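You operate a simulated robot arm through the tools that you are given. There is no shell and no other tool. Be economical: measure what you need, move in short steps, check, and stop when the job is done.

You run a simulated two-armed robot. Do the job below in one go: nothing can be reset, and whatever is moved stays where it is left.

TASK
On the coin bench top, fold the polishing cloth in half.

Only the result counts: the job must be done as asked and must still hold three seconds after the hand-in. Knocking over, shifting, dropping, spilling or breaking anything else fails it. Flat cloth is picked up by pressing the open fingertips on it (5 to 10 N) and closing them slowly along it; thin cloth reads only 2 to 8 mm in the jaws.

THE ROBOT
Two 7-joint arms with two-finger parallel grippers on one trunk, on a base that drives. Base frame: it is fixed to the floor where the robot stands at the start and does not move with it; the origin is under the middle of the robot, x ahead of it, y to its left, z up. Lengths are in m, angles in rad, forces in N, time in s.
The left shoulder is at the start at [0.07, 0.163, 1.07], the right one opposite. Places, roughly: coin bench top [0.5, 0.1, 0.8]. Payload 3.43 kg a hand.
The tool frame of a hand sits at the grasp point between the pads (the TCP): z along the fingers, y along the line on which they close. The tips reach 0.034 m beyond it. Largest opening 0.128 m; finger width 0.024, thickness 0.012; the body of the gripper, 0.048 by 0.13 m, starts 0.096 m behind the TCP.
Orientation is that of the tool frame in the base frame, as a unit quaternion [w, x, y, z]. With the fingers straight down and closing along the base's y, the tool's x points along the base's -x, its y along +y and its z along -z.

THE INTERFACE
- The arms move only by the tool send_rows. It takes "left_steps", "right_steps" or both (then of equal length, played together; a hand with none holds still); each is a list that holds one entry, the list of rows, each a list of 7 numbers: the shift along the base's x, y, z in m, then the turn, a rotation vector about the base's x, y, z in rad, then the finger opening in m, from 0 to 0.128. In form: [[[tx, ty, tz, rx, ry, rz, hand], ...]]. A call has 1 to 8 rows; each row is the pose to reach, as a shift and turn from the pose commanded when the call began. A row lasts 0.2 s, in which the tool goes at most 0.05 m and 0.15 rad; a call with a longer step from one row to the next is refused whole, and so is a gripper value outside its range. A pose out of reach is approached as far as the arm can. The call stops where the force on the tool passes 40 N (or 10 N more than at its start, if that is more) or the arm is blocked; 0.2 s more then pass. The fingers move at their own pace (about 0.153 m/s each) and stop on an object; they squeeze with about 45 N. The grip force told is the motor's: it shows also when the fingers shut on nothing. Time passes only in rows, and 0.2 s behind the last, so rows that repeat a pose let the fingers close. It gives the time, the measured TCP pose, the force on the tool (base axes), the opening and the grip force at its end, in the units of the frame above (readings bear some noise), and new pictures: "views" is both (left out), scene, wrist or none (wrist: the cameras of the hands that moved).
- Cameras (640 x 400 px; columns grow to the right, rows downward): "scene" is now at [0.1244, 0.0288, 1.2741]; the picture's right is [0.26, -0.97, -0.00], its down [-0.75, -0.20, -0.63] and it looks along [0.61, 0.16, -0.77] (base axes); focal length 214 px, centre (320, 200). "left" rides on the left gripper at [0.076, 0.011, -0.16] in its tool frame; the picture's right is [-0.15, 0.99, 0.00], its down [-0.88, -0.13, -0.46] and it looks along [-0.45, -0.07, 0.89] (tool axes); focal length 234 px, centre (320, 200). "right" rides on the right gripper at [0.076, -0.011, -0.16] in its tool frame; the picture's right is [0.15, 0.99, 0.00], its down [-0.88, 0.13, -0.46] and it looks along [-0.45, 0.07, 0.89] (tool axes); focal length 234 px, centre (320, 200). There is no depth. A picture from a camera that has moved, and an enlarged one, comes with that camera's place and axes in the base frame and with its lens. The place of the scene camera against the robot may be out by one fixed shift of up to 0.012 m in any direction.
- lift_body(by): slides the trunk up (or, below 0, down) by that many m; the arms and the scene camera ride with it, the base frame stays. It gives what a move gives, with no picture.
- drive_base(legs): drives the robot by 1 to 6 legs, each [ahead, left, turn to the left] in m, m and rad, along the robot's own axes; the way and the turn of a leg run together, so that a leg with both is an arc; at most 1.5 m and 3.142 rad a leg. The arms and the cameras ride along, it lands a little off, and it stops where it bumps. It gives what a move gives, and a new picture of the scene camera.
- aim_head(pan, tilt): turns the head with the scene camera to pan (to the left, within 1.501 rad either way) and tilt (down, from -0.506 to 1.204), counted from straight ahead of the robot. It gives what a move gives, and a new picture of the scene camera.
- zoom(camera, box): a new picture of the part [left, top, right, bottom] of that camera's present view, enlarged. No time passes.
- hand_in(): hands the job in; it is judged then, once.

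Work in short steps. Places have to be worked out from the pictures, the camera data and where the tool is seen: move nearer, look again, correct. Check each grasp and each placing, and mend what went wrong. You have 120 turns and 260 pictures in all, those below and enlarged ones among them. Open the grippers and draw the arms clear of the work before you hand the job in, unless the task says otherwise; then end with one line.

The tools are called after "Request:" as a command line: name --argument value ..., lists and objects as JSON in quotes. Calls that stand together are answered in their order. send_rows: Moves the arms, as the interface text tells. Its arguments: {"type":"object","properties":{"left_steps":{"type":"array","items":{"type":"array","items":{"type":"array","items":{"type":"number"}}}},"right_steps":{"type":"array","items":{"type":"array","items":{"type":"array","items":{"type":"number"}}}},"views":{"type":"string","enum":["both","scene","wrist","none"]}},"required":[]} The other tools are called the same way: lift_body (by) slides the trunk up or down; drive_base (legs) drives the base; aim_head (pan, tilt) turns the head that bears the scene camera; zoom (camera, box) takes an enlarged picture of a part of a camera's view; hand_in () hands the job in.

At the start:

```text
time_s: 0.0
left_ee_pos: [0.472, 0.2203, 0.9823]
left_ee_rot: [0.0, 0.0, 1.0, 0.0]
left_contact_force: [-0.3, -0.6, -0.3]
left_gripper_width: 0.128
left_grasp_force: 0.0
right_ee_pos: [0.4665, -0.233, 1.0015]
right_ee_rot: [0.0, 0.0, 1.0, 0.0]
right_contact_force: [-0.3, 1.3, -0.1]
right_gripper_width: 0.1281
right_grasp_force: 0.0
trunk travel left (down, up): [-0.55, 0.39]
robot x, y, heading: [-0.0001, 0.0005, 0.002]
head pan, tilt: [0.26, 0.885]
```

scene: 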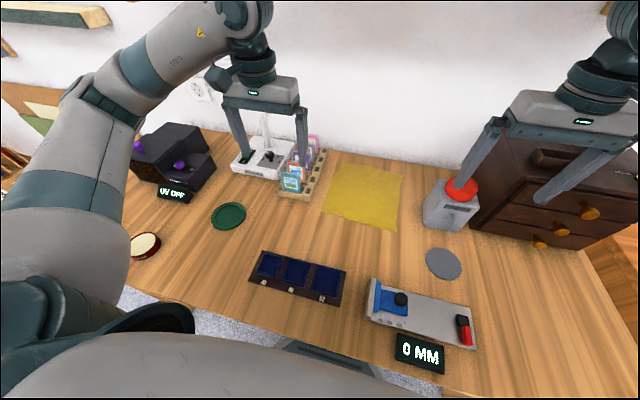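
right: 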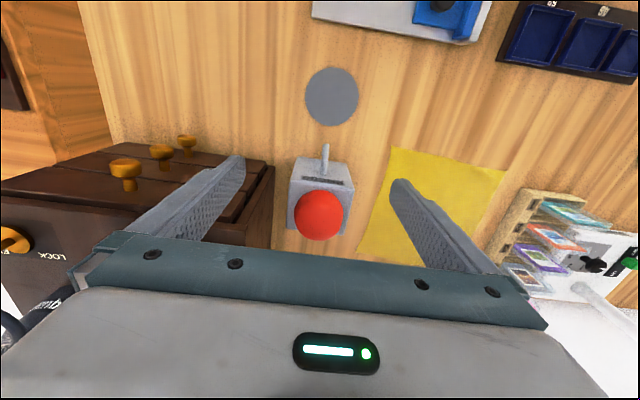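
left: 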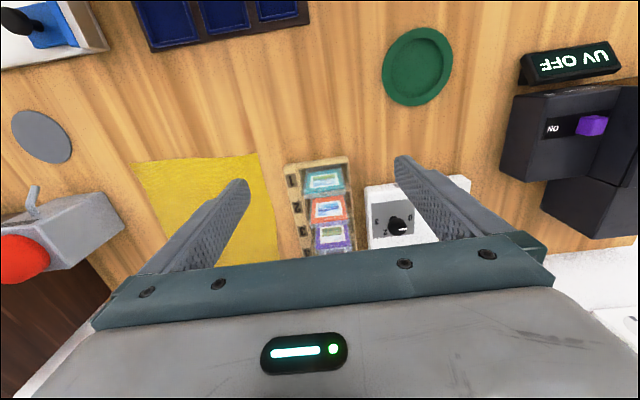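

I judge the cloth to be about 0.25 m square, spanning x 0.52–0.78 and y −0.13 to 0.12. I'll zoom in to refine its corners and see what stands next to it.

Request:
zoom --camera "scene" --box '[240, 110, 480, 260]'

```text
2.67 times, centred on (360, 185) of scene
camera zoom: at [0.1244, 0.0288, 1.2741], right [0.26, -0.97, 0.0], down [-0.75, -0.2, -0.63], along [0.61, 0.16, -0.77], focal length 572 px, centre (213, 240)
```

zoom: 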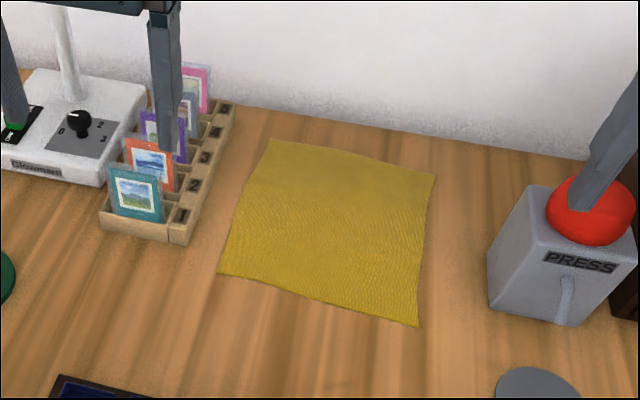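

The corners come out at about A(0.785, 0.114), B(0.768, −0.129), C(0.511, −0.113) and D(0.522, 0.127). I'll bring both hands above the near corners, partly closed.

Request:
send_rows --left_steps '[[[0.01, -0.022, -0.03, 0, 0, 0, 0.05], [0.021, -0.045, -0.06, 0, 0, 0, 0.05], [0.032, -0.067, -0.09, 0, 0, 0, 0.05], [0.042, -0.09, -0.12, 0, 0, 0, 0.05], [0.052, -0.112, -0.15, 0, 0, 0, 0.05], [0.06, -0.135, -0.182, 0, 0, 0, 0.05]]]' --right_steps '[[[0.01, 0.026, -0.033, 0, 0, 0, 0.05], [0.02, 0.053, -0.066, 0, 0, 0, 0.05], [0.03, 0.08, -0.1, 0, 0, 0, 0.05], [0.04, 0.106, -0.133, 0, 0, 0, 0.05], [0.05, 0.133, -0.166, 0, 0, 0, 0.05], [0.0565, 0.159, -0.2, 0, 0, 0, 0.05]]]'

```text
time_s: 1.4
left_ee_pos: [0.5271, 0.0827, 0.8056]
left_ee_rot: [0.004, 0.002, 1.0, 0.0]
left_contact_force: [-0.4, -0.9, -0.4]
left_gripper_width: 0.0498
left_grasp_force: 0.1
right_ee_pos: [0.5162, -0.0747, 0.8058]
right_ee_rot: [0.006, 0.003, 1.0, 0.001]
right_contact_force: [-0.2, -0.2, -0.3]
right_gripper_width: 0.0497
right_grasp_force: 0.0
trunk travel left (down, up): [-0.55, 0.39]
robot x, y, heading: [0.0027, 0.0029, -0.003]
head pan, tilt: [0.26, 0.885]
camera scene: at [0.1145, 0.0269, 1.2757], right [0.25, -0.97, 0.0], down [-0.74, -0.2, -0.64], along [0.62, 0.16, -0.77], focal length 214 px, centre (320, 200)
camera right: at [0.4393, -0.0868, 0.9653], right [-0.14, 0.99, 0.0], down [0.88, 0.12, 0.46], along [0.46, 0.07, -0.89], focal length 234 px, centre (320, 200)
camera left: at [0.4491, 0.0951, 0.9634], right [0.15, 0.99, 0.0], down [0.88, -0.13, 0.46], along [0.46, -0.07, -0.89], focal length 234 px, centre (320, 200)
```

scene: 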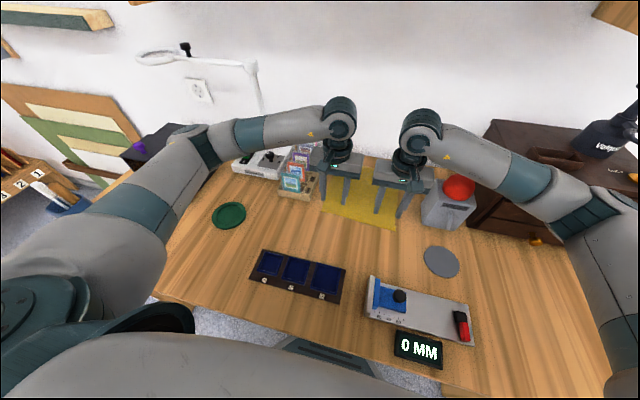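
right: 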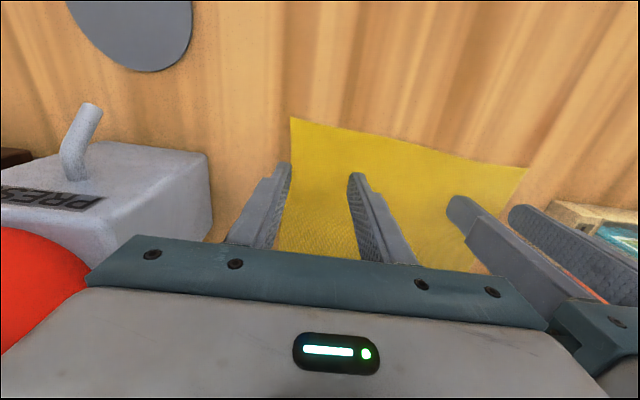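
left: 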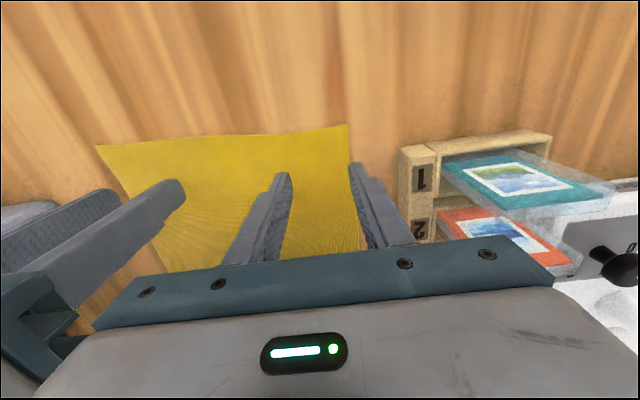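

Matching the wrist rays to the scene rays puts the table nearer z ≈ 0.75. The cloth's near corners are then at about (0.476, −0.107) and (0.489, 0.113). I'll narrow the fingers, back up a little in x and look again.

Request:
send_rows --left_steps '[[[-0.025, -0.004, 0, 0, 0, 0, 0.03], [-0.025, -0.004, -0.005, 0, 0, 0, 0.03], [-0.025, -0.004, -0.005, 0, 0, 0, 0.03]]]' --right_steps '[[[-0.028, 0.002, 0, 0, 0, 0, 0.03], [-0.028, 0.002, -0.005, 0, 0, 0, 0.03], [-0.028, 0.002, -0.005, 0, 0, 0, 0.03]]]'

```text
time_s: 2.2
left_ee_pos: [0.5068, 0.0843, 0.7965]
left_ee_rot: [0.0, 0.0, 1.0, 0.001]
left_contact_force: [0.0, 1.2, 1.8]
left_gripper_width: 0.0299
left_grasp_force: 0.4
right_ee_pos: [0.4944, -0.0705, 0.796]
right_ee_rot: [0.0, 0.0, 1.0, 0.0]
right_contact_force: [-0.6, -0.1, 0.0]
right_gripper_width: 0.0295
right_grasp_force: 0.0
trunk travel left (down, up): [-0.55, 0.39]
robot x, y, heading: [-0.0017, 0.0026, 0.001]
head pan, tilt: [0.26, 0.885]
camera scene: at [0.1243, 0.0295, 1.274], right [0.26, -0.97, 0.0], down [-0.75, -0.2, -0.63], along [0.61, 0.16, -0.77], focal length 214 px, centre (320, 200)
camera right: at [0.418, -0.0817, 0.9558], right [-0.15, 0.99, 0.0], down [0.88, 0.13, 0.46], along [0.45, 0.07, -0.89], focal length 234 px, centre (320, 200)
camera left: at [0.4315, 0.095, 0.9541], right [0.15, 0.99, 0.0], down [0.88, -0.13, 0.46], along [0.45, -0.07, -0.89], focal length 234 px, centre (320, 200)
```

scene: 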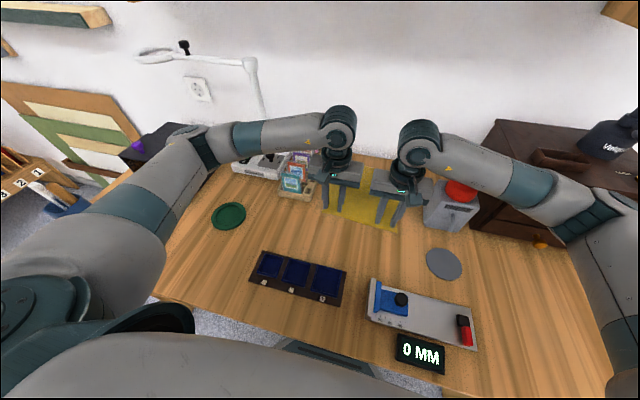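
right: 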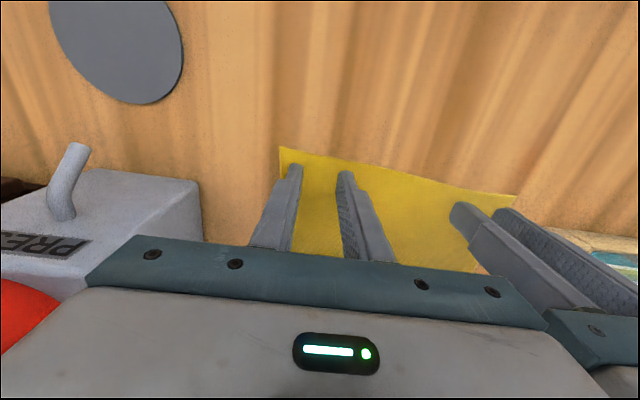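
left: 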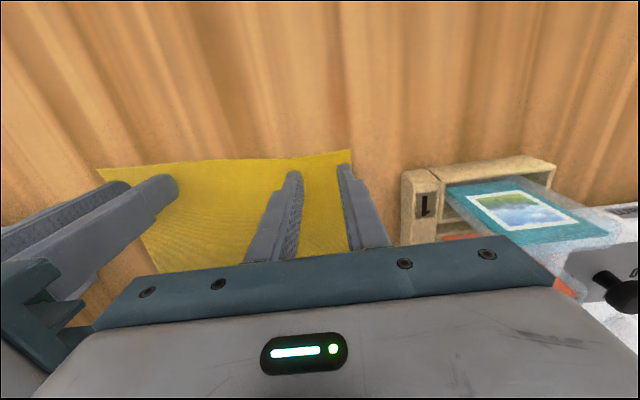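

The tips sit just inside the near edge with no contact yet. I'll descend slowly to find the surface, shifting the left hand 6 mm inward.

Request:
send_rows --left_steps '[[[0, -0.006, -0.004, 0, 0, 0, 0.03], [0, -0.006, -0.008, 0, 0, 0, 0.03], [0, -0.006, -0.012, 0, 0, 0, 0.03]]]' --right_steps '[[[0, 0, -0.004, 0, 0, 0, 0.03], [0, 0, -0.008, 0, 0, 0, 0.03], [0, 0, -0.012, 0, 0, 0, 0.03]]]' --views "wrist"

```text
time_s: 2.8
left_ee_pos: [0.5077, 0.0766, 0.7947]
left_ee_rot: [0.007, -0.001, 1.0, -0.002]
left_contact_force: [-2.5, 3.9, 19.7]
left_gripper_width: 0.0302
left_grasp_force: 0.1
right_ee_pos: [0.4951, -0.0715, 0.7951]
right_ee_rot: [0.006, 0.0, 1.0, 0.002]
right_contact_force: [-3.3, -0.6, 22.1]
right_gripper_width: 0.03
right_grasp_force: 0.1
trunk travel left (down, up): [-0.55, 0.39]
robot x, y, heading: [0.001, 0.0, -0.001]
head pan, tilt: [0.26, 0.885]
stopped in row 3 (left hand): the force on the tool passed its limit (the readings are from after the stop); the commanded pose is now the measured one
camera right: at [0.4168, -0.0823, 0.9545], right [-0.15, 0.99, 0.0], down [0.88, 0.13, 0.47], along [0.46, 0.07, -0.88], focal length 234 px, centre (320, 200)
camera left: at [0.4299, 0.089, 0.9529], right [0.15, 0.99, 0.0], down [0.87, -0.13, 0.47], along [0.46, -0.07, -0.88], focal length 234 px, centre (320, 200)
```

right: 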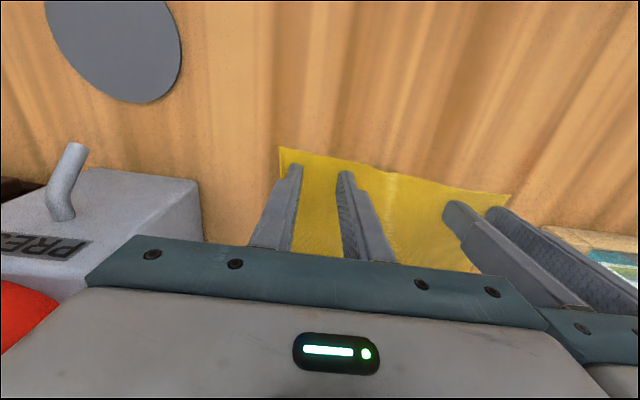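
left: 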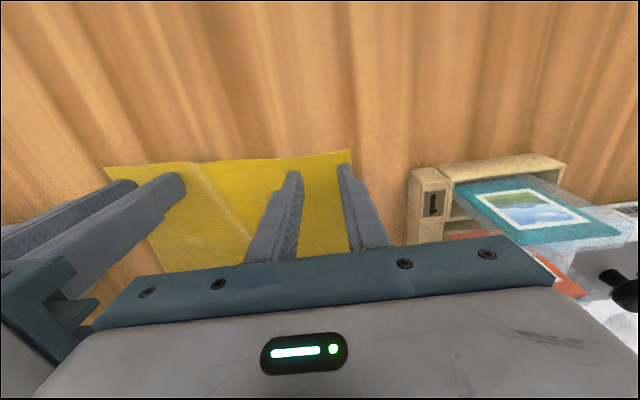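

The surface is at about z 0.761, since the tips touched at TCP 0.795, and the force is about 20 N. I'll ease up slightly to get 5–10 N before closing.

Request:
send_rows --left_steps '[[[0, 0, 0.001, 0, 0, 0, 0.03], [0, 0, 0.001, 0, 0, 0, 0.03]]]' --right_steps '[[[0, 0, 0.001, 0, 0, 0, 0.03], [0, 0, 0.001, 0, 0, 0, 0.03]]]' --views "none"

```text
time_s: 3.4
left_ee_pos: [0.5082, 0.0768, 0.7955]
left_ee_rot: [0.007, 0.0, 1.0, -0.002]
left_contact_force: [3.2, -0.5, 18.0]
left_gripper_width: 0.0304
left_grasp_force: 0.2
right_ee_pos: [0.4955, -0.0708, 0.7947]
right_ee_rot: [0.005, 0.001, 1.0, 0.002]
right_contact_force: [-4.6, 0.4, 28.7]
right_gripper_width: 0.03
right_grasp_force: 0.0
trunk travel left (down, up): [-0.55, 0.39]
robot x, y, heading: [-0.0019, 0.0034, -0.001]
head pan, tilt: [0.26, 0.885]
```

Both are still too high, at 18 and 29 N, so I'll raise a bit more.

Request:
send_rows --left_steps '[[[0, 0, 0.001, 0, 0, 0, 0.03], [0, 0, 0.001, 0, 0, 0, 0.03]]]' --right_steps '[[[0, 0, 0.002, 0, 0, 0, 0.03], [0, 0, 0.002, 0, 0, 0, 0.03]]]' --views "none"

```text
time_s: 4.0
left_ee_pos: [0.5089, 0.0777, 0.7941]
left_ee_rot: [0.005, -0.001, 1.0, -0.001]
left_contact_force: [-1.3, -0.6, 22.4]
left_gripper_width: 0.0303
left_grasp_force: 0.2
right_ee_pos: [0.4949, -0.0699, 0.7953]
right_ee_rot: [0.004, 0.001, 1.0, 0.002]
right_contact_force: [1.2, 1.3, 8.9]
right_gripper_width: 0.0301
right_grasp_force: 0.1
trunk travel left (down, up): [-0.55, 0.39]
robot x, y, heading: [0.0017, 0.0001, -0.006]
head pan, tilt: [0.26, 0.885]
```

Right is good at 9 N; left needs another 1.5 mm up.

Request:
send_rows --left_steps '[[[0, 0, 0.0015, 0, 0, 0, 0.03], [0, 0, 0.0015, 0, 0, 0, 0.03]]]' --right_steps '[[[0, 0, 0, 0, 0, 0, 0.03], [0, 0, 0, 0, 0, 0, 0.03]]]' --views "none"

```text
time_s: 4.6
left_ee_pos: [0.5085, 0.0777, 0.7939]
left_ee_rot: [0.004, -0.001, 1.0, 0.0]
left_contact_force: [-2.0, -1.0, 7.8]
left_gripper_width: 0.0298
left_grasp_force: 0.0
right_ee_pos: [0.4958, -0.0696, 0.7962]
right_ee_rot: [0.004, 0.001, 1.0, 0.001]
right_contact_force: [-2.5, 1.4, 9.1]
right_gripper_width: 0.0301
right_grasp_force: 0.0
trunk travel left (down, up): [-0.55, 0.39]
robot x, y, heading: [-0.0008, -0.0015, 0.005]
head pan, tilt: [0.26, 0.885]
```

Both hands now press at 8–9 N. I'll close slowly along the cloth.

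Request:
send_rows --left_steps '[[[0, 0, 0, 0, 0, 0, 0.026], [0, 0, 0, 0, 0, 0, 0.022], [0, 0, 0, 0, 0, 0, 0.018], [0, 0, 0, 0, 0, 0, 0.014], [0, 0, 0, 0, 0, 0, 0.01], [0, 0, 0, 0, 0, 0, 0.006], [0, 0, 0, 0, 0, 0, 0.0], [0, 0, 0, 0, 0, 0, 0.0]]]' --right_steps '[[[0, 0, 0, 0, 0, 0, 0.026], [0, 0, 0, 0, 0, 0, 0.022], [0, 0, 0, 0, 0, 0, 0.018], [0, 0, 0, 0, 0, 0, 0.014], [0, 0, 0, 0, 0, 0, 0.01], [0, 0, 0, 0, 0, 0, 0.006], [0, 0, 0, 0, 0, 0, 0.0], [0, 0, 0, 0, 0, 0, 0.0]]]'

```text
time_s: 6.4
left_ee_pos: [0.5097, 0.0776, 0.7957]
left_ee_rot: [0.004, -0.001, 1.0, -0.002]
left_contact_force: [0.4, -0.7, 2.6]
left_gripper_width: 0.0
left_grasp_force: 33.0
right_ee_pos: [0.4954, -0.0711, 0.7956]
right_ee_rot: [0.003, 0.001, 1.0, 0.001]
right_contact_force: [-0.2, 1.0, 7.3]
right_gripper_width: 0.0018
right_grasp_force: 37.0
trunk travel left (down, up): [-0.55, 0.39]
robot x, y, heading: [-0.0011, 0.0009, 0.001]
head pan, tilt: [0.26, 0.885]
camera scene: at [0.1237, 0.029, 1.2742], right [0.26, -0.97, 0.0], down [-0.75, -0.2, -0.63], along [0.61, 0.16, -0.77], focal length 214 px, centre (320, 200)
camera right: at [0.4185, -0.0819, 0.955], right [-0.14, 0.99, 0.0], down [0.88, 0.13, 0.46], along [0.46, 0.07, -0.89], focal length 234 px, centre (320, 200)
camera left: at [0.4321, 0.0891, 0.954], right [0.14, 0.99, 0.0], down [0.88, -0.13, 0.46], along [0.46, -0.07, -0.89], focal length 234 px, centre (320, 200)
```

scene: 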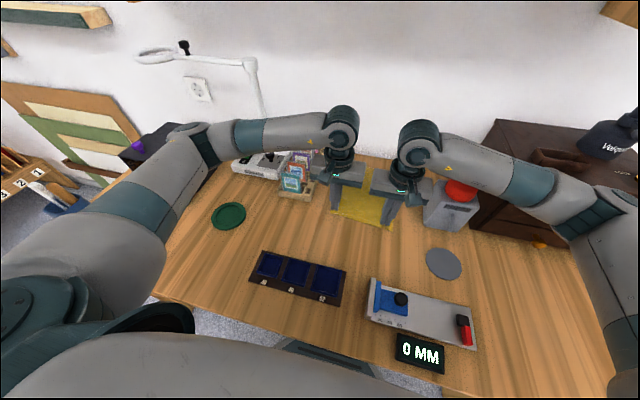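
right: 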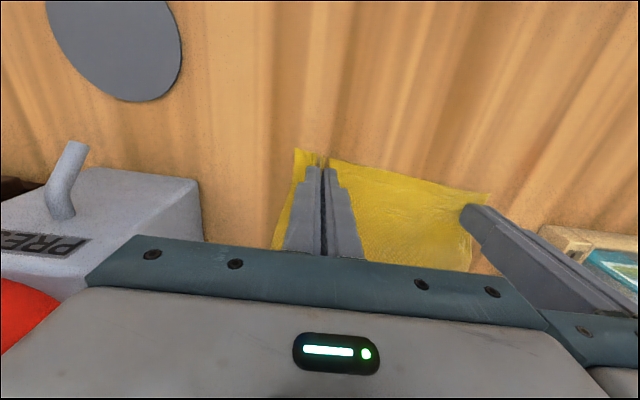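
left: 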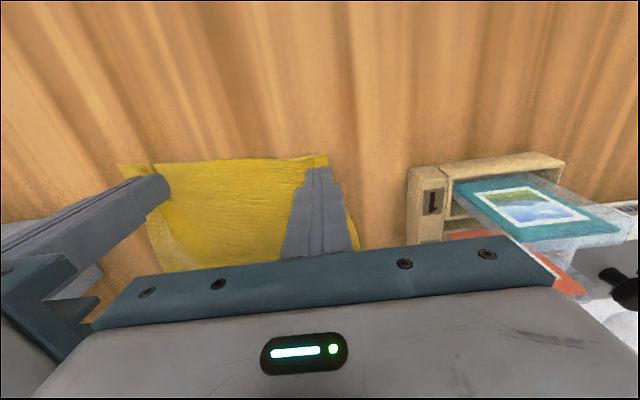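

The right hand holds cloth at 1.8 mm, but the left slipped to 0.0. I'll lift and open the left, then draw the right corner outward slightly to straighten the cloth and test its grip.

Request:
send_rows --left_steps '[[[0, 0, 0.01, 0, 0, 0, 0.0], [0, 0, 0.02, 0, 0, 0, 0.024], [0, 0, 0.02, 0, 0, 0, 0.024], [0, 0, 0.02, 0, 0, 0, 0.024]]]' --right_steps '[[[0, 0, 0.003, 0, 0, 0, 0], [0, -0.005, 0.004, 0, 0, 0, 0], [0, -0.01, 0.004, 0, 0, 0, 0], [0, -0.015, 0.004, 0, 0, 0, 0]]]'

```text
time_s: 7.4
left_ee_pos: [0.5098, 0.0777, 0.8163]
left_ee_rot: [0.004, 0.0, 1.0, -0.002]
left_contact_force: [-0.7, -0.1, 0.5]
left_gripper_width: 0.024
left_grasp_force: 0.0
right_ee_pos: [0.497, -0.0859, 0.7988]
right_ee_rot: [0.003, 0.0, 1.0, 0.001]
right_contact_force: [0.2, 0.9, 0.2]
right_gripper_width: 0.0015
right_grasp_force: 36.9
trunk travel left (down, up): [-0.55, 0.39]
robot x, y, heading: [-0.004, -0.0012, 0.0]
head pan, tilt: [0.26, 0.885]
camera scene: at [0.124, 0.0292, 1.2741], right [0.26, -0.97, 0.0], down [-0.75, -0.2, -0.63], along [0.61, 0.16, -0.77], focal length 214 px, centre (320, 200)
camera right: at [0.4191, -0.0969, 0.959], right [-0.14, 0.99, 0.0], down [0.88, 0.13, 0.46], along [0.46, 0.07, -0.89], focal length 234 px, centre (320, 200)
camera left: at [0.4326, 0.0897, 0.9746], right [0.15, 0.99, 0.0], down [0.88, -0.13, 0.46], along [0.46, -0.07, -0.89], focal length 234 px, centre (320, 200)
```

scene: 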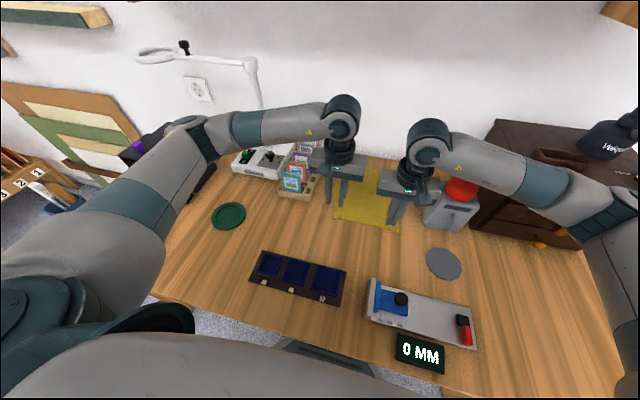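
right: 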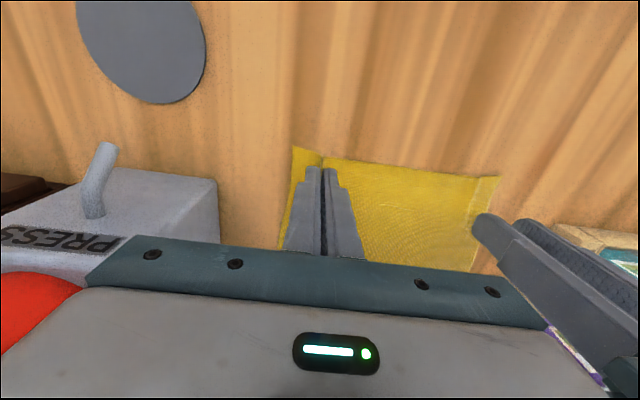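
left: 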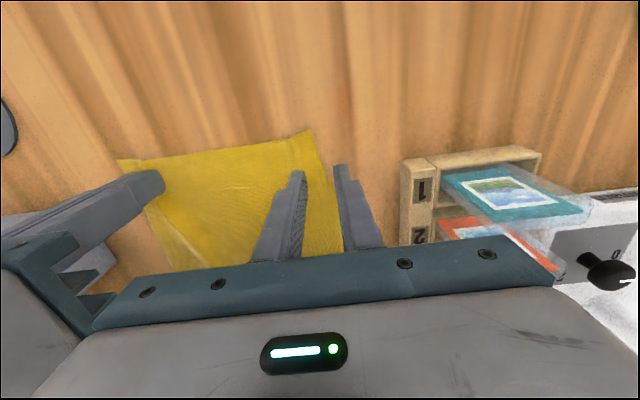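

The right grip holds and the cloth has straightened. The left near corner is now around (0.474, 0.075), so I'll set the left fingers fully on the cloth at about y 0.052 with a 20 mm opening and press.

Request:
send_rows --left_steps '[[[-0.019, -0.026, 0.0, 0, 0, 0, 0.02], [-0.019, -0.026, -0.012, 0, 0, 0, 0.02], [-0.019, -0.026, -0.018, 0, 0, 0, 0.02], [-0.019, -0.026, -0.02, 0, 0, 0, 0.02], [-0.019, -0.026, -0.021, 0, 0, 0, 0.02]]]' --views "wrist"

```text
time_s: 8.6
left_ee_pos: [0.4909, 0.0514, 0.795]
left_ee_rot: [0.005, -0.001, 1.0, -0.002]
left_contact_force: [-2.1, -0.3, 11.5]
left_gripper_width: 0.0197
left_grasp_force: 0.0
right_ee_pos: [0.4951, -0.0844, 0.8005]
right_ee_rot: [0.003, 0.0, 1.0, 0.002]
right_contact_force: [0.8, -0.9, -1.3]
right_gripper_width: 0.0016
right_grasp_force: 36.5
trunk travel left (down, up): [-0.55, 0.39]
robot x, y, heading: [-0.0009, 0.0003, -0.001]
head pan, tilt: [0.26, 0.885]
camera left: at [0.4128, 0.0632, 0.9532], right [0.14, 0.99, 0.0], down [0.88, -0.13, 0.47], along [0.46, -0.07, -0.89], focal length 234 px, centre (320, 200)
```

left: 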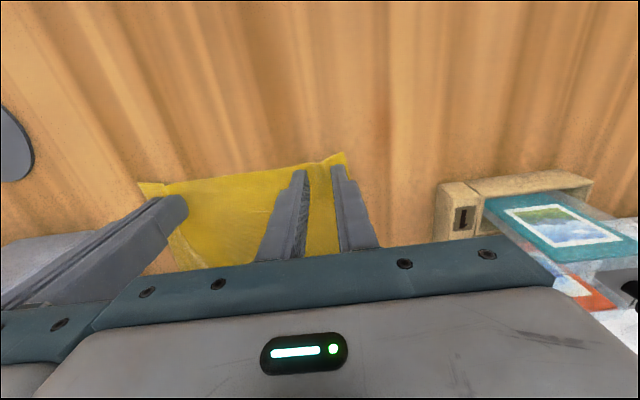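

The left tips are on the cloth at 11.5 N, so I'll close slowly.

Request:
send_rows --left_steps '[[[0, 0, 0, 0, 0, 0, 0.017], [0, 0, 0, 0, 0, 0, 0.014], [0, 0, 0, 0, 0, 0, 0.011], [0, 0, 0, 0, 0, 0, 0.008], [0, 0, 0, 0, 0, 0, 0.005], [0, 0, 0, 0, 0, 0, 0.002], [0, 0, 0, 0, 0, 0, 0.0], [0, 0, 0, 0, 0, 0, 0.0]]]' --views "wrist"

```text
time_s: 10.4
left_ee_pos: [0.4914, 0.0519, 0.794]
left_ee_rot: [0.005, 0.0, 1.0, -0.002]
left_contact_force: [2.5, -1.5, 25.8]
left_gripper_width: 0.0016
left_grasp_force: 36.6
right_ee_pos: [0.4959, -0.0853, 0.7995]
right_ee_rot: [0.003, 0.001, 1.0, 0.0]
right_contact_force: [-0.5, 2.8, -0.7]
right_gripper_width: 0.0016
right_grasp_force: 36.4
trunk travel left (down, up): [-0.55, 0.39]
robot x, y, heading: [0.0019, -0.0017, 0.001]
head pan, tilt: [0.26, 0.885]
camera left: at [0.4126, 0.063, 0.9531], right [0.14, 0.99, 0.0], down [0.88, -0.13, 0.47], along [0.46, -0.07, -0.88], focal length 234 px, centre (320, 200)
```

left: 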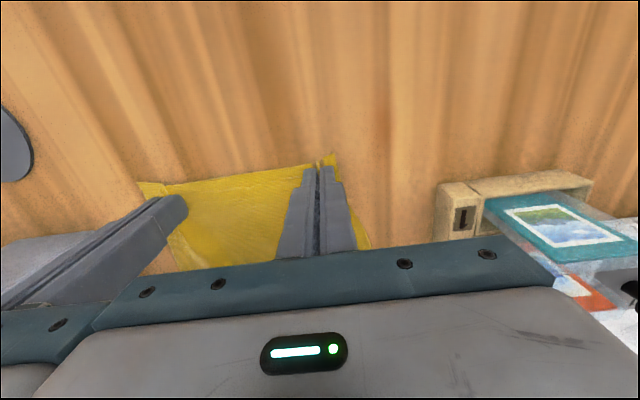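

Both hands now hold cloth at 1.6 mm. The wall is close behind the far edge, so I'll drag the whole cloth about 6 cm toward the robot for room, then look.

Request:
send_rows --left_steps '[[[0, 0, 0.005, 0, 0, 0, 0], [-0.015, 0.001, 0.006, 0, 0, 0, 0], [-0.03, 0.002, 0.006, 0, 0, 0, 0], [-0.045, 0.003, 0.006, 0, 0, 0, 0], [-0.06, 0.003, 0.006, 0, 0, 0, 0], [-0.06, 0.003, 0.006, 0, 0, 0, 0]]]' --right_steps '[[[0, 0, 0.001, 0, 0, 0, 0], [-0.015, 0, 0.001, 0, 0, 0, 0], [-0.03, 0, 0.001, 0, 0, 0, 0], [-0.045, 0, 0.001, 0, 0, 0, 0], [-0.06, 0, 0.001, 0, 0, 0, 0], [-0.06, 0, 0.001, 0, 0, 0, 0]]]'

Request:
zoom --camera "scene" --box '[240, 130, 480, 280]'

```text
time_s: 11.8
left_ee_pos: [0.4314, 0.0548, 0.7997]
left_ee_rot: [0.005, -0.001, 1.0, -0.002]
left_contact_force: [-0.1, -4.8, -1.0]
left_gripper_width: 0.0017
left_grasp_force: 36.6
right_ee_pos: [0.4369, -0.0835, 0.8005]
right_ee_rot: [0.002, 0.002, 1.0, 0.001]
right_contact_force: [0.0, 5.4, 0.8]
right_gripper_width: 0.0015
right_grasp_force: 36.4
trunk travel left (down, up): [-0.55, 0.39]
robot x, y, heading: [0.0002, -0.0005, -0.004]
head pan, tilt: [0.26, 0.885]
camera scene: at [0.1246, 0.0289, 1.274], right [0.26, -0.97, 0.0], down [-0.75, -0.2, -0.63], along [0.61, 0.16, -0.77], focal length 214 px, centre (320, 200)
camera right: at [0.3598, -0.0958, 0.9595], right [-0.14, 0.99, 0.0], down [0.88, 0.13, 0.46], along [0.46, 0.07, -0.89], focal length 234 px, centre (320, 200)
camera left: at [0.3546, 0.0667, 0.9578], right [0.14, 0.99, 0.0], down [0.88, -0.13, 0.46], along [0.46, -0.07, -0.89], focal length 234 px, centre (320, 200)
```

scene: 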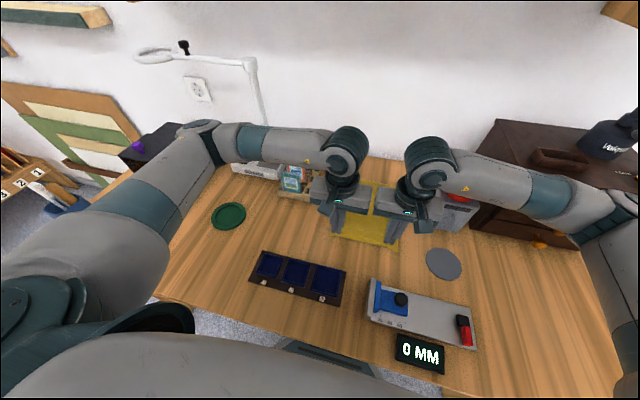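
right: 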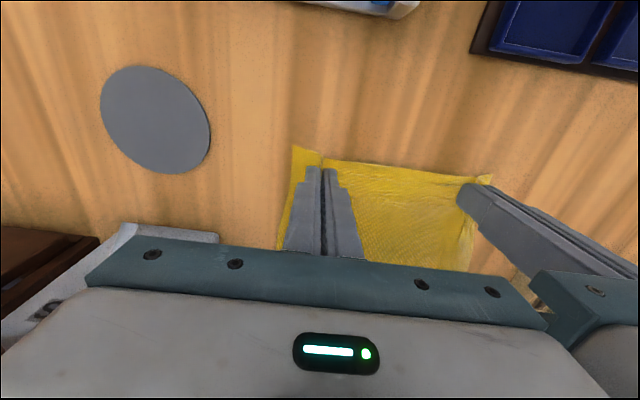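
left: 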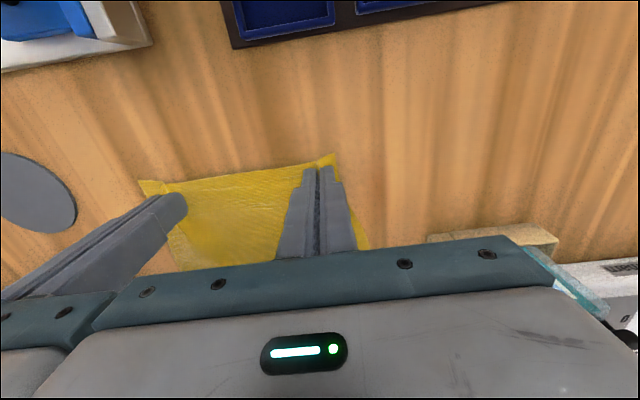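

```text
2.67 times, centred on (360, 205) of scene
camera zoom: at [0.1246, 0.0289, 1.274], right [0.26, -0.97, 0.0], down [-0.75, -0.2, -0.63], along [0.61, 0.16, -0.77], focal length 572 px, centre (213, 187)
```

zoom: 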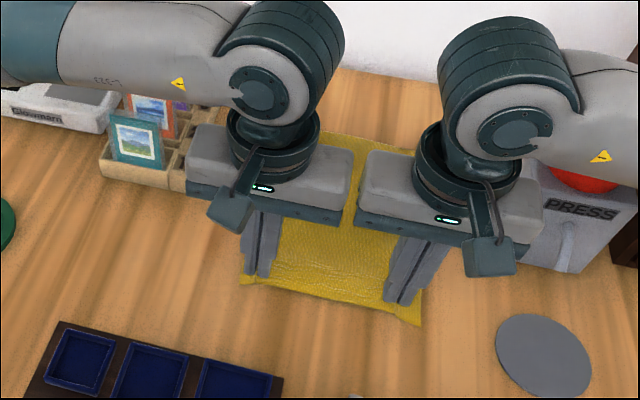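

The cloth followed and is square: near edge x ≈ 0.414, far edge x ≈ 0.65, so the crease belongs at about 0.532. I'll swing both hands over in an arc and stop at mid-height to look.

Request:
send_rows --left_steps '[[[0.008, 0, 0.035, 0, 0, 0, 0], [0.028, 0, 0.065, 0, 0, 0, 0], [0.06, 0, 0.09, 0, 0, 0, 0], [0.095, 0, 0.1, 0, 0, 0, 0], [0.13, 0, 0.095, 0, 0, 0, 0], [0.16, 0, 0.08, 0, 0, 0, 0], [0.18, 0, 0.06, 0, 0, 0, 0]]]' --right_steps '[[[0.008, 0, 0.035, 0, 0, 0, 0], [0.028, 0, 0.065, 0, 0, 0, 0], [0.06, 0, 0.09, 0, 0, 0, 0], [0.095, 0, 0.1, 0, 0, 0, 0], [0.13, 0, 0.095, 0, 0, 0, 0], [0.16, 0, 0.08, 0, 0, 0, 0], [0.18, 0, 0.06, 0, 0, 0, 0]]]'

Request:
zoom --camera "scene" --box '[240, 110, 480, 260]'

```text
time_s: 13.4
left_ee_pos: [0.6124, 0.0532, 0.8591]
left_ee_rot: [0.003, -0.001, 1.0, -0.002]
left_contact_force: [0.0, -4.0, 0.5]
left_gripper_width: 0.0017
left_grasp_force: 36.5
right_ee_pos: [0.6162, -0.0838, 0.8596]
right_ee_rot: [0.001, 0.001, 1.0, 0.0]
right_contact_force: [-0.1, 2.7, 0.0]
right_gripper_width: 0.0019
right_grasp_force: 37.0
trunk travel left (down, up): [-0.55, 0.39]
robot x, y, heading: [-0.0012, 0.0035, 0.0]
head pan, tilt: [0.26, 0.885]
camera scene: at [0.1257, 0.0288, 1.274], right [0.26, -0.97, 0.0], down [-0.75, -0.2, -0.63], along [0.61, 0.16, -0.77], focal length 214 px, centre (320, 200)
camera right: at [0.5399, -0.0962, 1.0188], right [-0.14, 0.99, 0.0], down [0.88, 0.13, 0.46], along [0.45, 0.07, -0.89], focal length 234 px, centre (320, 200)
camera left: at [0.5354, 0.0655, 1.0177], right [0.15, 0.99, 0.0], down [0.88, -0.13, 0.46], along [0.46, -0.07, -0.89], focal length 234 px, centre (320, 200)
```

scene: 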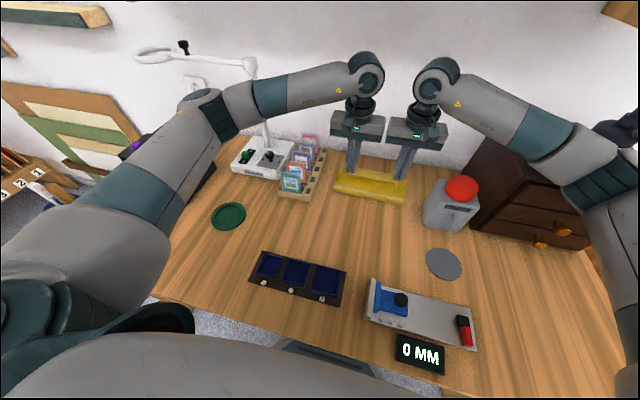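
right: 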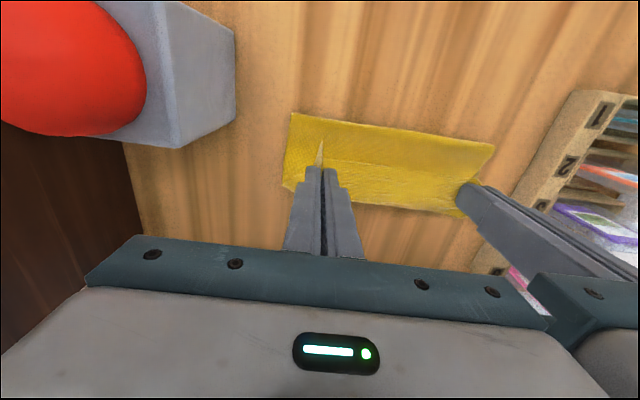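
left: 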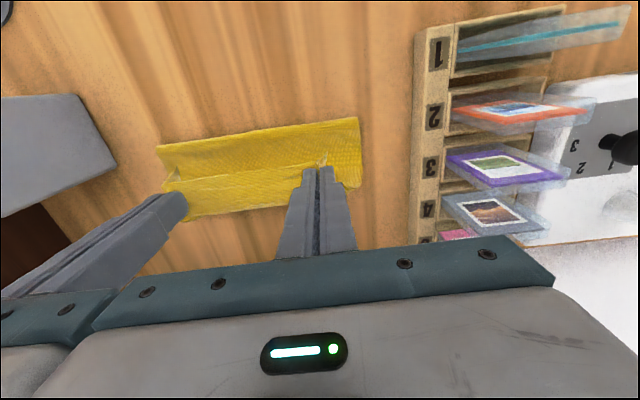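

```text
2.67 times, centred on (360, 185) of scene
camera zoom: at [0.1257, 0.0288, 1.274], right [0.26, -0.97, 0.0], down [-0.75, -0.2, -0.63], along [0.61, 0.16, -0.77], focal length 572 px, centre (213, 240)
```

zoom: 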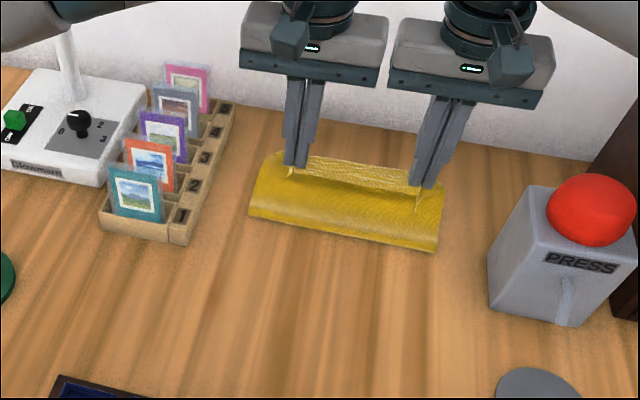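

The fold is forming cleanly: the held edge is the ridge at the fingertips, and the far edge is at about x 0.66. I'll lower the held edge onto the far edge.

Request:
send_rows --left_steps '[[[0.015, 0, -0.012, 0, 0, 0, 0], [0.028, 0, -0.027, 0, 0, 0, 0], [0.036, 0, -0.042, 0, 0, 0, 0], [0.04, 0, -0.054, 0, 0, 0, 0], [0.04, 0, -0.056, 0, 0, 0, 0]]]' --right_steps '[[[0.014, 0, -0.012, 0, 0, 0, 0], [0.025, 0, -0.027, 0, 0, 0, 0], [0.033, 0, -0.042, 0, 0, 0, 0], [0.037, 0, -0.054, 0, 0, 0, 0], [0.037, 0, -0.056, 0, 0, 0, 0]]]'

Request:
zoom --camera "scene" --box '[240, 110, 480, 260]'

```text
time_s: 14.6
left_ee_pos: [0.6507, 0.0549, 0.8052]
left_ee_rot: [0.006, -0.001, 1.0, -0.001]
left_contact_force: [1.2, -6.4, -0.7]
left_gripper_width: 0.0019
left_grasp_force: 35.9
right_ee_pos: [0.6548, -0.0852, 0.8075]
right_ee_rot: [0.004, 0.001, 1.0, 0.0]
right_contact_force: [-1.2, 6.2, 0.1]
right_gripper_width: 0.0017
right_grasp_force: 36.5
trunk travel left (down, up): [-0.55, 0.39]
robot x, y, heading: [0.0002, -0.0022, 0.003]
head pan, tilt: [0.26, 0.885]
camera scene: at [0.1237, 0.0298, 1.275], right [0.26, -0.97, 0.0], down [-0.75, -0.2, -0.63], along [0.61, 0.16, -0.77], focal length 214 px, centre (320, 200)
camera right: at [0.5771, -0.0966, 0.9671], right [-0.14, 0.99, 0.0], down [0.88, 0.13, 0.47], along [0.46, 0.07, -0.89], focal length 234 px, centre (320, 200)
camera left: at [0.5727, 0.0665, 0.9634], right [0.15, 0.99, 0.0], down [0.88, -0.13, 0.46], along [0.46, -0.07, -0.89], focal length 234 px, centre (320, 200)
```

scene: 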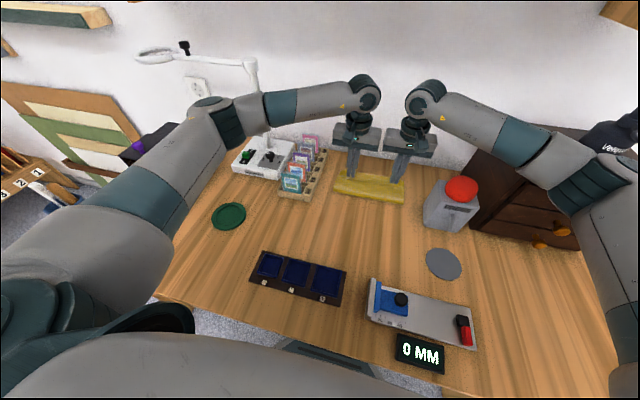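
right: 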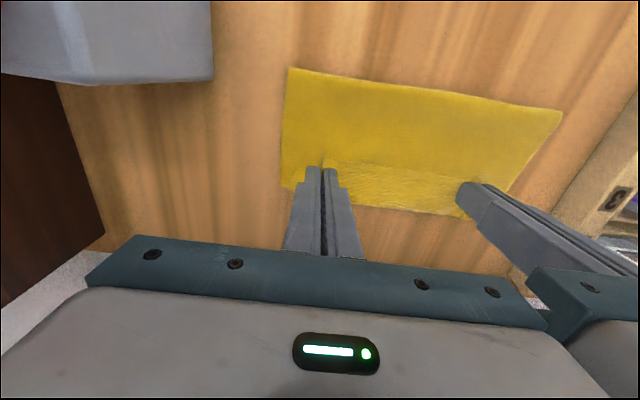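
left: 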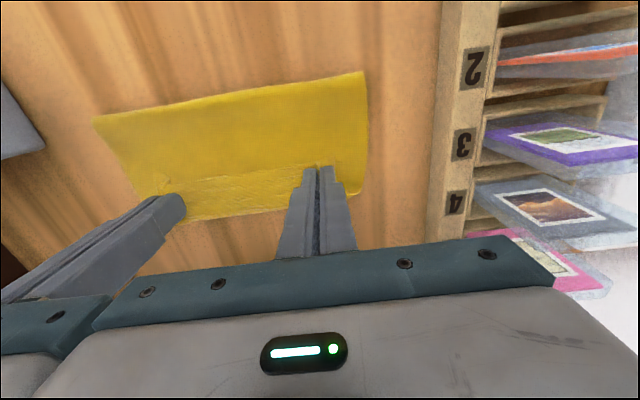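

```text
2.67 times, centred on (360, 185) of scene
camera zoom: at [0.1237, 0.0298, 1.275], right [0.26, -0.97, 0.0], down [-0.75, -0.2, -0.63], along [0.61, 0.16, -0.77], focal length 572 px, centre (213, 240)
```

zoom: 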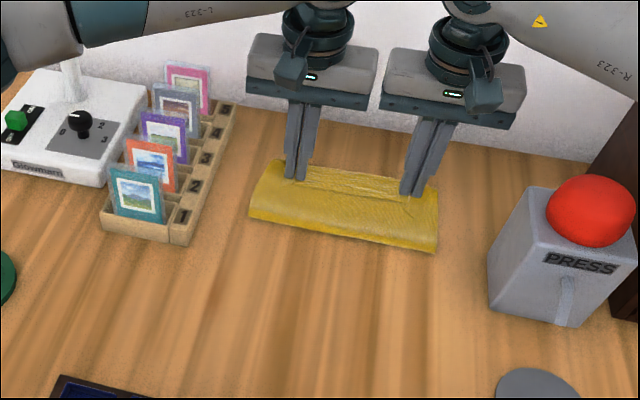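

The held edge is at about x 0.64, the far edge at about 0.68 and the crease at about 0.57. I'll advance both hands another 3 cm while coming down, so the edges line up.

Request:
send_rows --left_steps '[[[0.012, 0, 0.0, 0, 0, 0, 0], [0.024, 0, -0.001, 0, 0, 0, 0], [0.034, 0, -0.003, 0, 0, 0, 0], [0.034, 0, -0.004, 0, 0, 0, 0]]]' --right_steps '[[[0.011, 0, 0.0, 0, 0, 0, 0], [0.022, 0, -0.001, 0, 0, 0, 0], [0.03, 0, -0.004, 0, 0, 0, 0], [0.03, 0, -0.006, 0, 0, 0, 0]]]'

Request:
zoom --camera "scene" --box '[240, 110, 480, 260]'

```text
time_s: 15.6
left_ee_pos: [0.6829, 0.0559, 0.8015]
left_ee_rot: [0.006, -0.002, 1.0, -0.002]
left_contact_force: [-0.5, -4.3, 0.3]
left_gripper_width: 0.0018
left_grasp_force: 36.4
right_ee_pos: [0.6822, -0.0851, 0.7983]
right_ee_rot: [0.004, 0.0, 1.0, -0.001]
right_contact_force: [-0.3, 4.7, -0.4]
right_gripper_width: 0.0017
right_grasp_force: 36.6
trunk travel left (down, up): [-0.55, 0.39]
robot x, y, heading: [0.0002, 0.0022, -0.002]
head pan, tilt: [0.26, 0.885]
camera scene: at [0.1224, 0.0301, 1.2741], right [0.26, -0.97, 0.0], down [-0.75, -0.2, -0.63], along [0.61, 0.16, -0.77], focal length 214 px, centre (320, 200)
camera right: at [0.605, -0.0957, 0.9582], right [-0.15, 0.99, 0.0], down [0.88, 0.13, 0.46], along [0.46, 0.07, -0.89], focal length 234 px, centre (320, 200)
camera left: at [0.6061, 0.0671, 0.9592], right [0.14, 0.99, 0.0], down [0.88, -0.13, 0.47], along [0.46, -0.07, -0.89], focal length 234 px, centre (320, 200)
```

scene: 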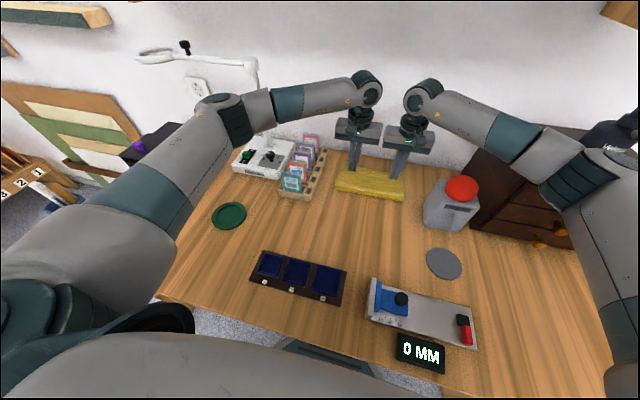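
right: 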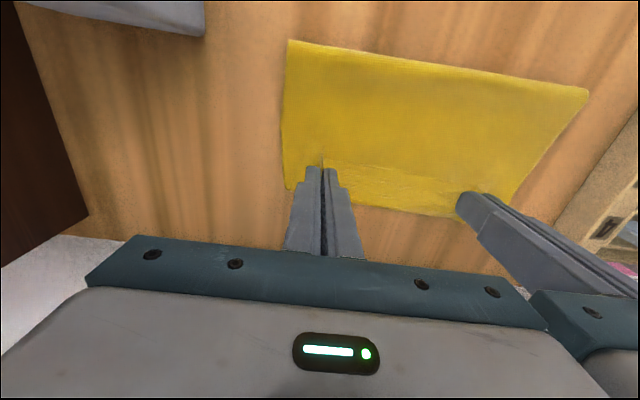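
left: 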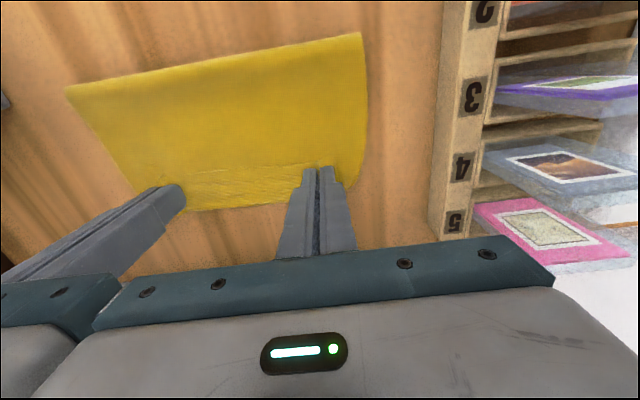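

```text
2.67 times, centred on (360, 185) of scene
camera zoom: at [0.1224, 0.0301, 1.2741], right [0.26, -0.97, 0.0], down [-0.75, -0.2, -0.63], along [0.61, 0.16, -0.77], focal length 572 px, centre (213, 240)
```

zoom: 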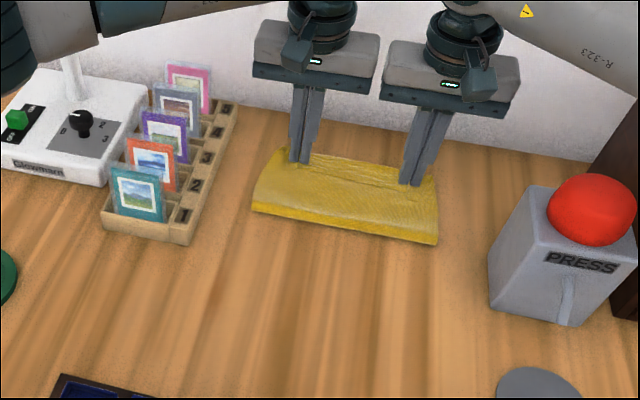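

The light strip beyond the line moves with the hands, so it is the held edge turned face-up, with a U-turn in front of the fingers. When it is unrolled the edge will lie about 3 cm further out. I'll move the hands back about 3.5 cm so it can unroll onto the far edge, then open and see how it relaxes.

Request:
send_rows --left_steps '[[[-0.018, 0, 0.002, 0, 0, 0, 0], [-0.036, 0, 0.002, 0, 0, 0, 0], [-0.036, 0, 0.002, 0, 0, 0, 0.008], [-0.036, 0, 0.002, 0, 0, 0, 0.016], [-0.036, 0, 0.01, 0, 0, 0, 0.016], [-0.036, 0, 0.05, 0, 0, 0, 0.016], [-0.056, 0, 0.08, 0, 0, 0, 0.016], [-0.096, 0, 0.1, 0, 0, 0, 0.016]]]' --right_steps '[[[-0.018, 0, 0.005, 0, 0, 0, 0], [-0.036, 0, 0.005, 0, 0, 0, 0], [-0.036, 0, 0.005, 0, 0, 0, 0.008], [-0.036, 0, 0.005, 0, 0, 0, 0.016], [-0.036, 0, 0.013, 0, 0, 0, 0.016], [-0.036, 0, 0.05, 0, 0, 0, 0.016], [-0.056, 0, 0.08, 0, 0, 0, 0.016], [-0.096, 0, 0.1, 0, 0, 0, 0.016]]]'

Request:
zoom --camera "scene" --box '[240, 110, 480, 260]'

```text
time_s: 17.4
left_ee_pos: [0.5882, 0.0552, 0.901]
left_ee_rot: [0.005, -0.001, 1.0, -0.003]
left_contact_force: [-0.6, 0.4, 0.2]
left_gripper_width: 0.0162
left_grasp_force: 0.1
right_ee_pos: [0.5889, -0.0864, 0.8998]
right_ee_rot: [0.004, 0.001, 1.0, 0.002]
right_contact_force: [0.4, -1.1, 0.6]
right_gripper_width: 0.0162
right_grasp_force: 0.1
trunk travel left (down, up): [-0.55, 0.39]
robot x, y, heading: [0.0018, -0.0016, 0.0]
head pan, tilt: [0.26, 0.885]
camera scene: at [0.1223, 0.0288, 1.2743], right [0.26, -0.97, 0.0], down [-0.75, -0.2, -0.63], along [0.61, 0.16, -0.77], focal length 214 px, centre (320, 200)
camera right: at [0.5103, -0.0968, 1.0587], right [-0.15, 0.99, 0.0], down [0.88, 0.13, 0.46], along [0.46, 0.07, -0.89], focal length 234 px, centre (320, 200)
camera left: at [0.5101, 0.066, 1.0593], right [0.15, 0.99, 0.0], down [0.88, -0.13, 0.46], along [0.46, -0.07, -0.89], focal length 234 px, centre (320, 200)
```

scene: 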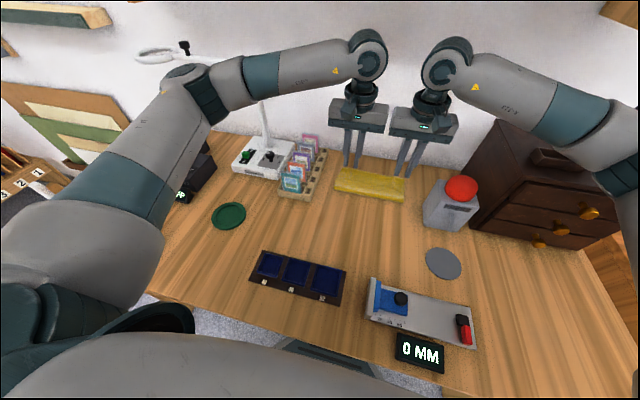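
right: 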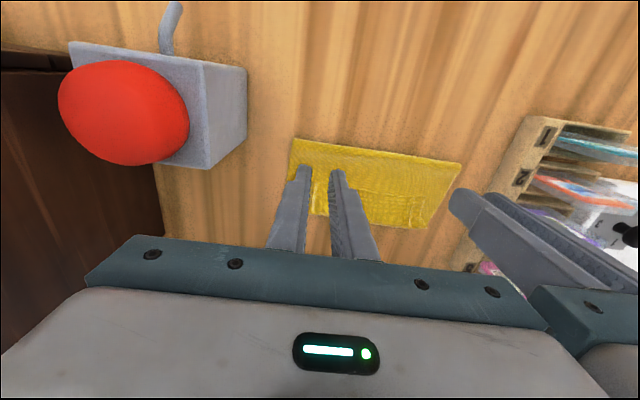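
left: 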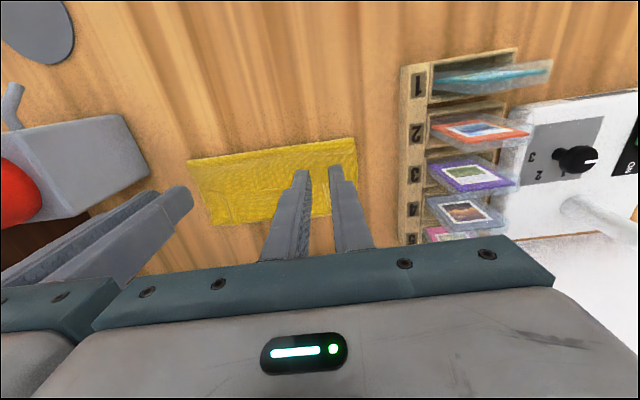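

```text
2.67 times, centred on (360, 185) of scene
camera zoom: at [0.1223, 0.0288, 1.2743], right [0.26, -0.97, 0.0], down [-0.75, -0.2, -0.63], along [0.61, 0.16, -0.77], focal length 572 px, centre (213, 240)
```

zoom: 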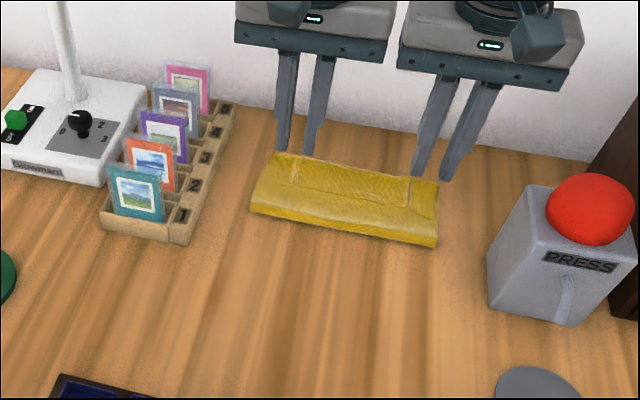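

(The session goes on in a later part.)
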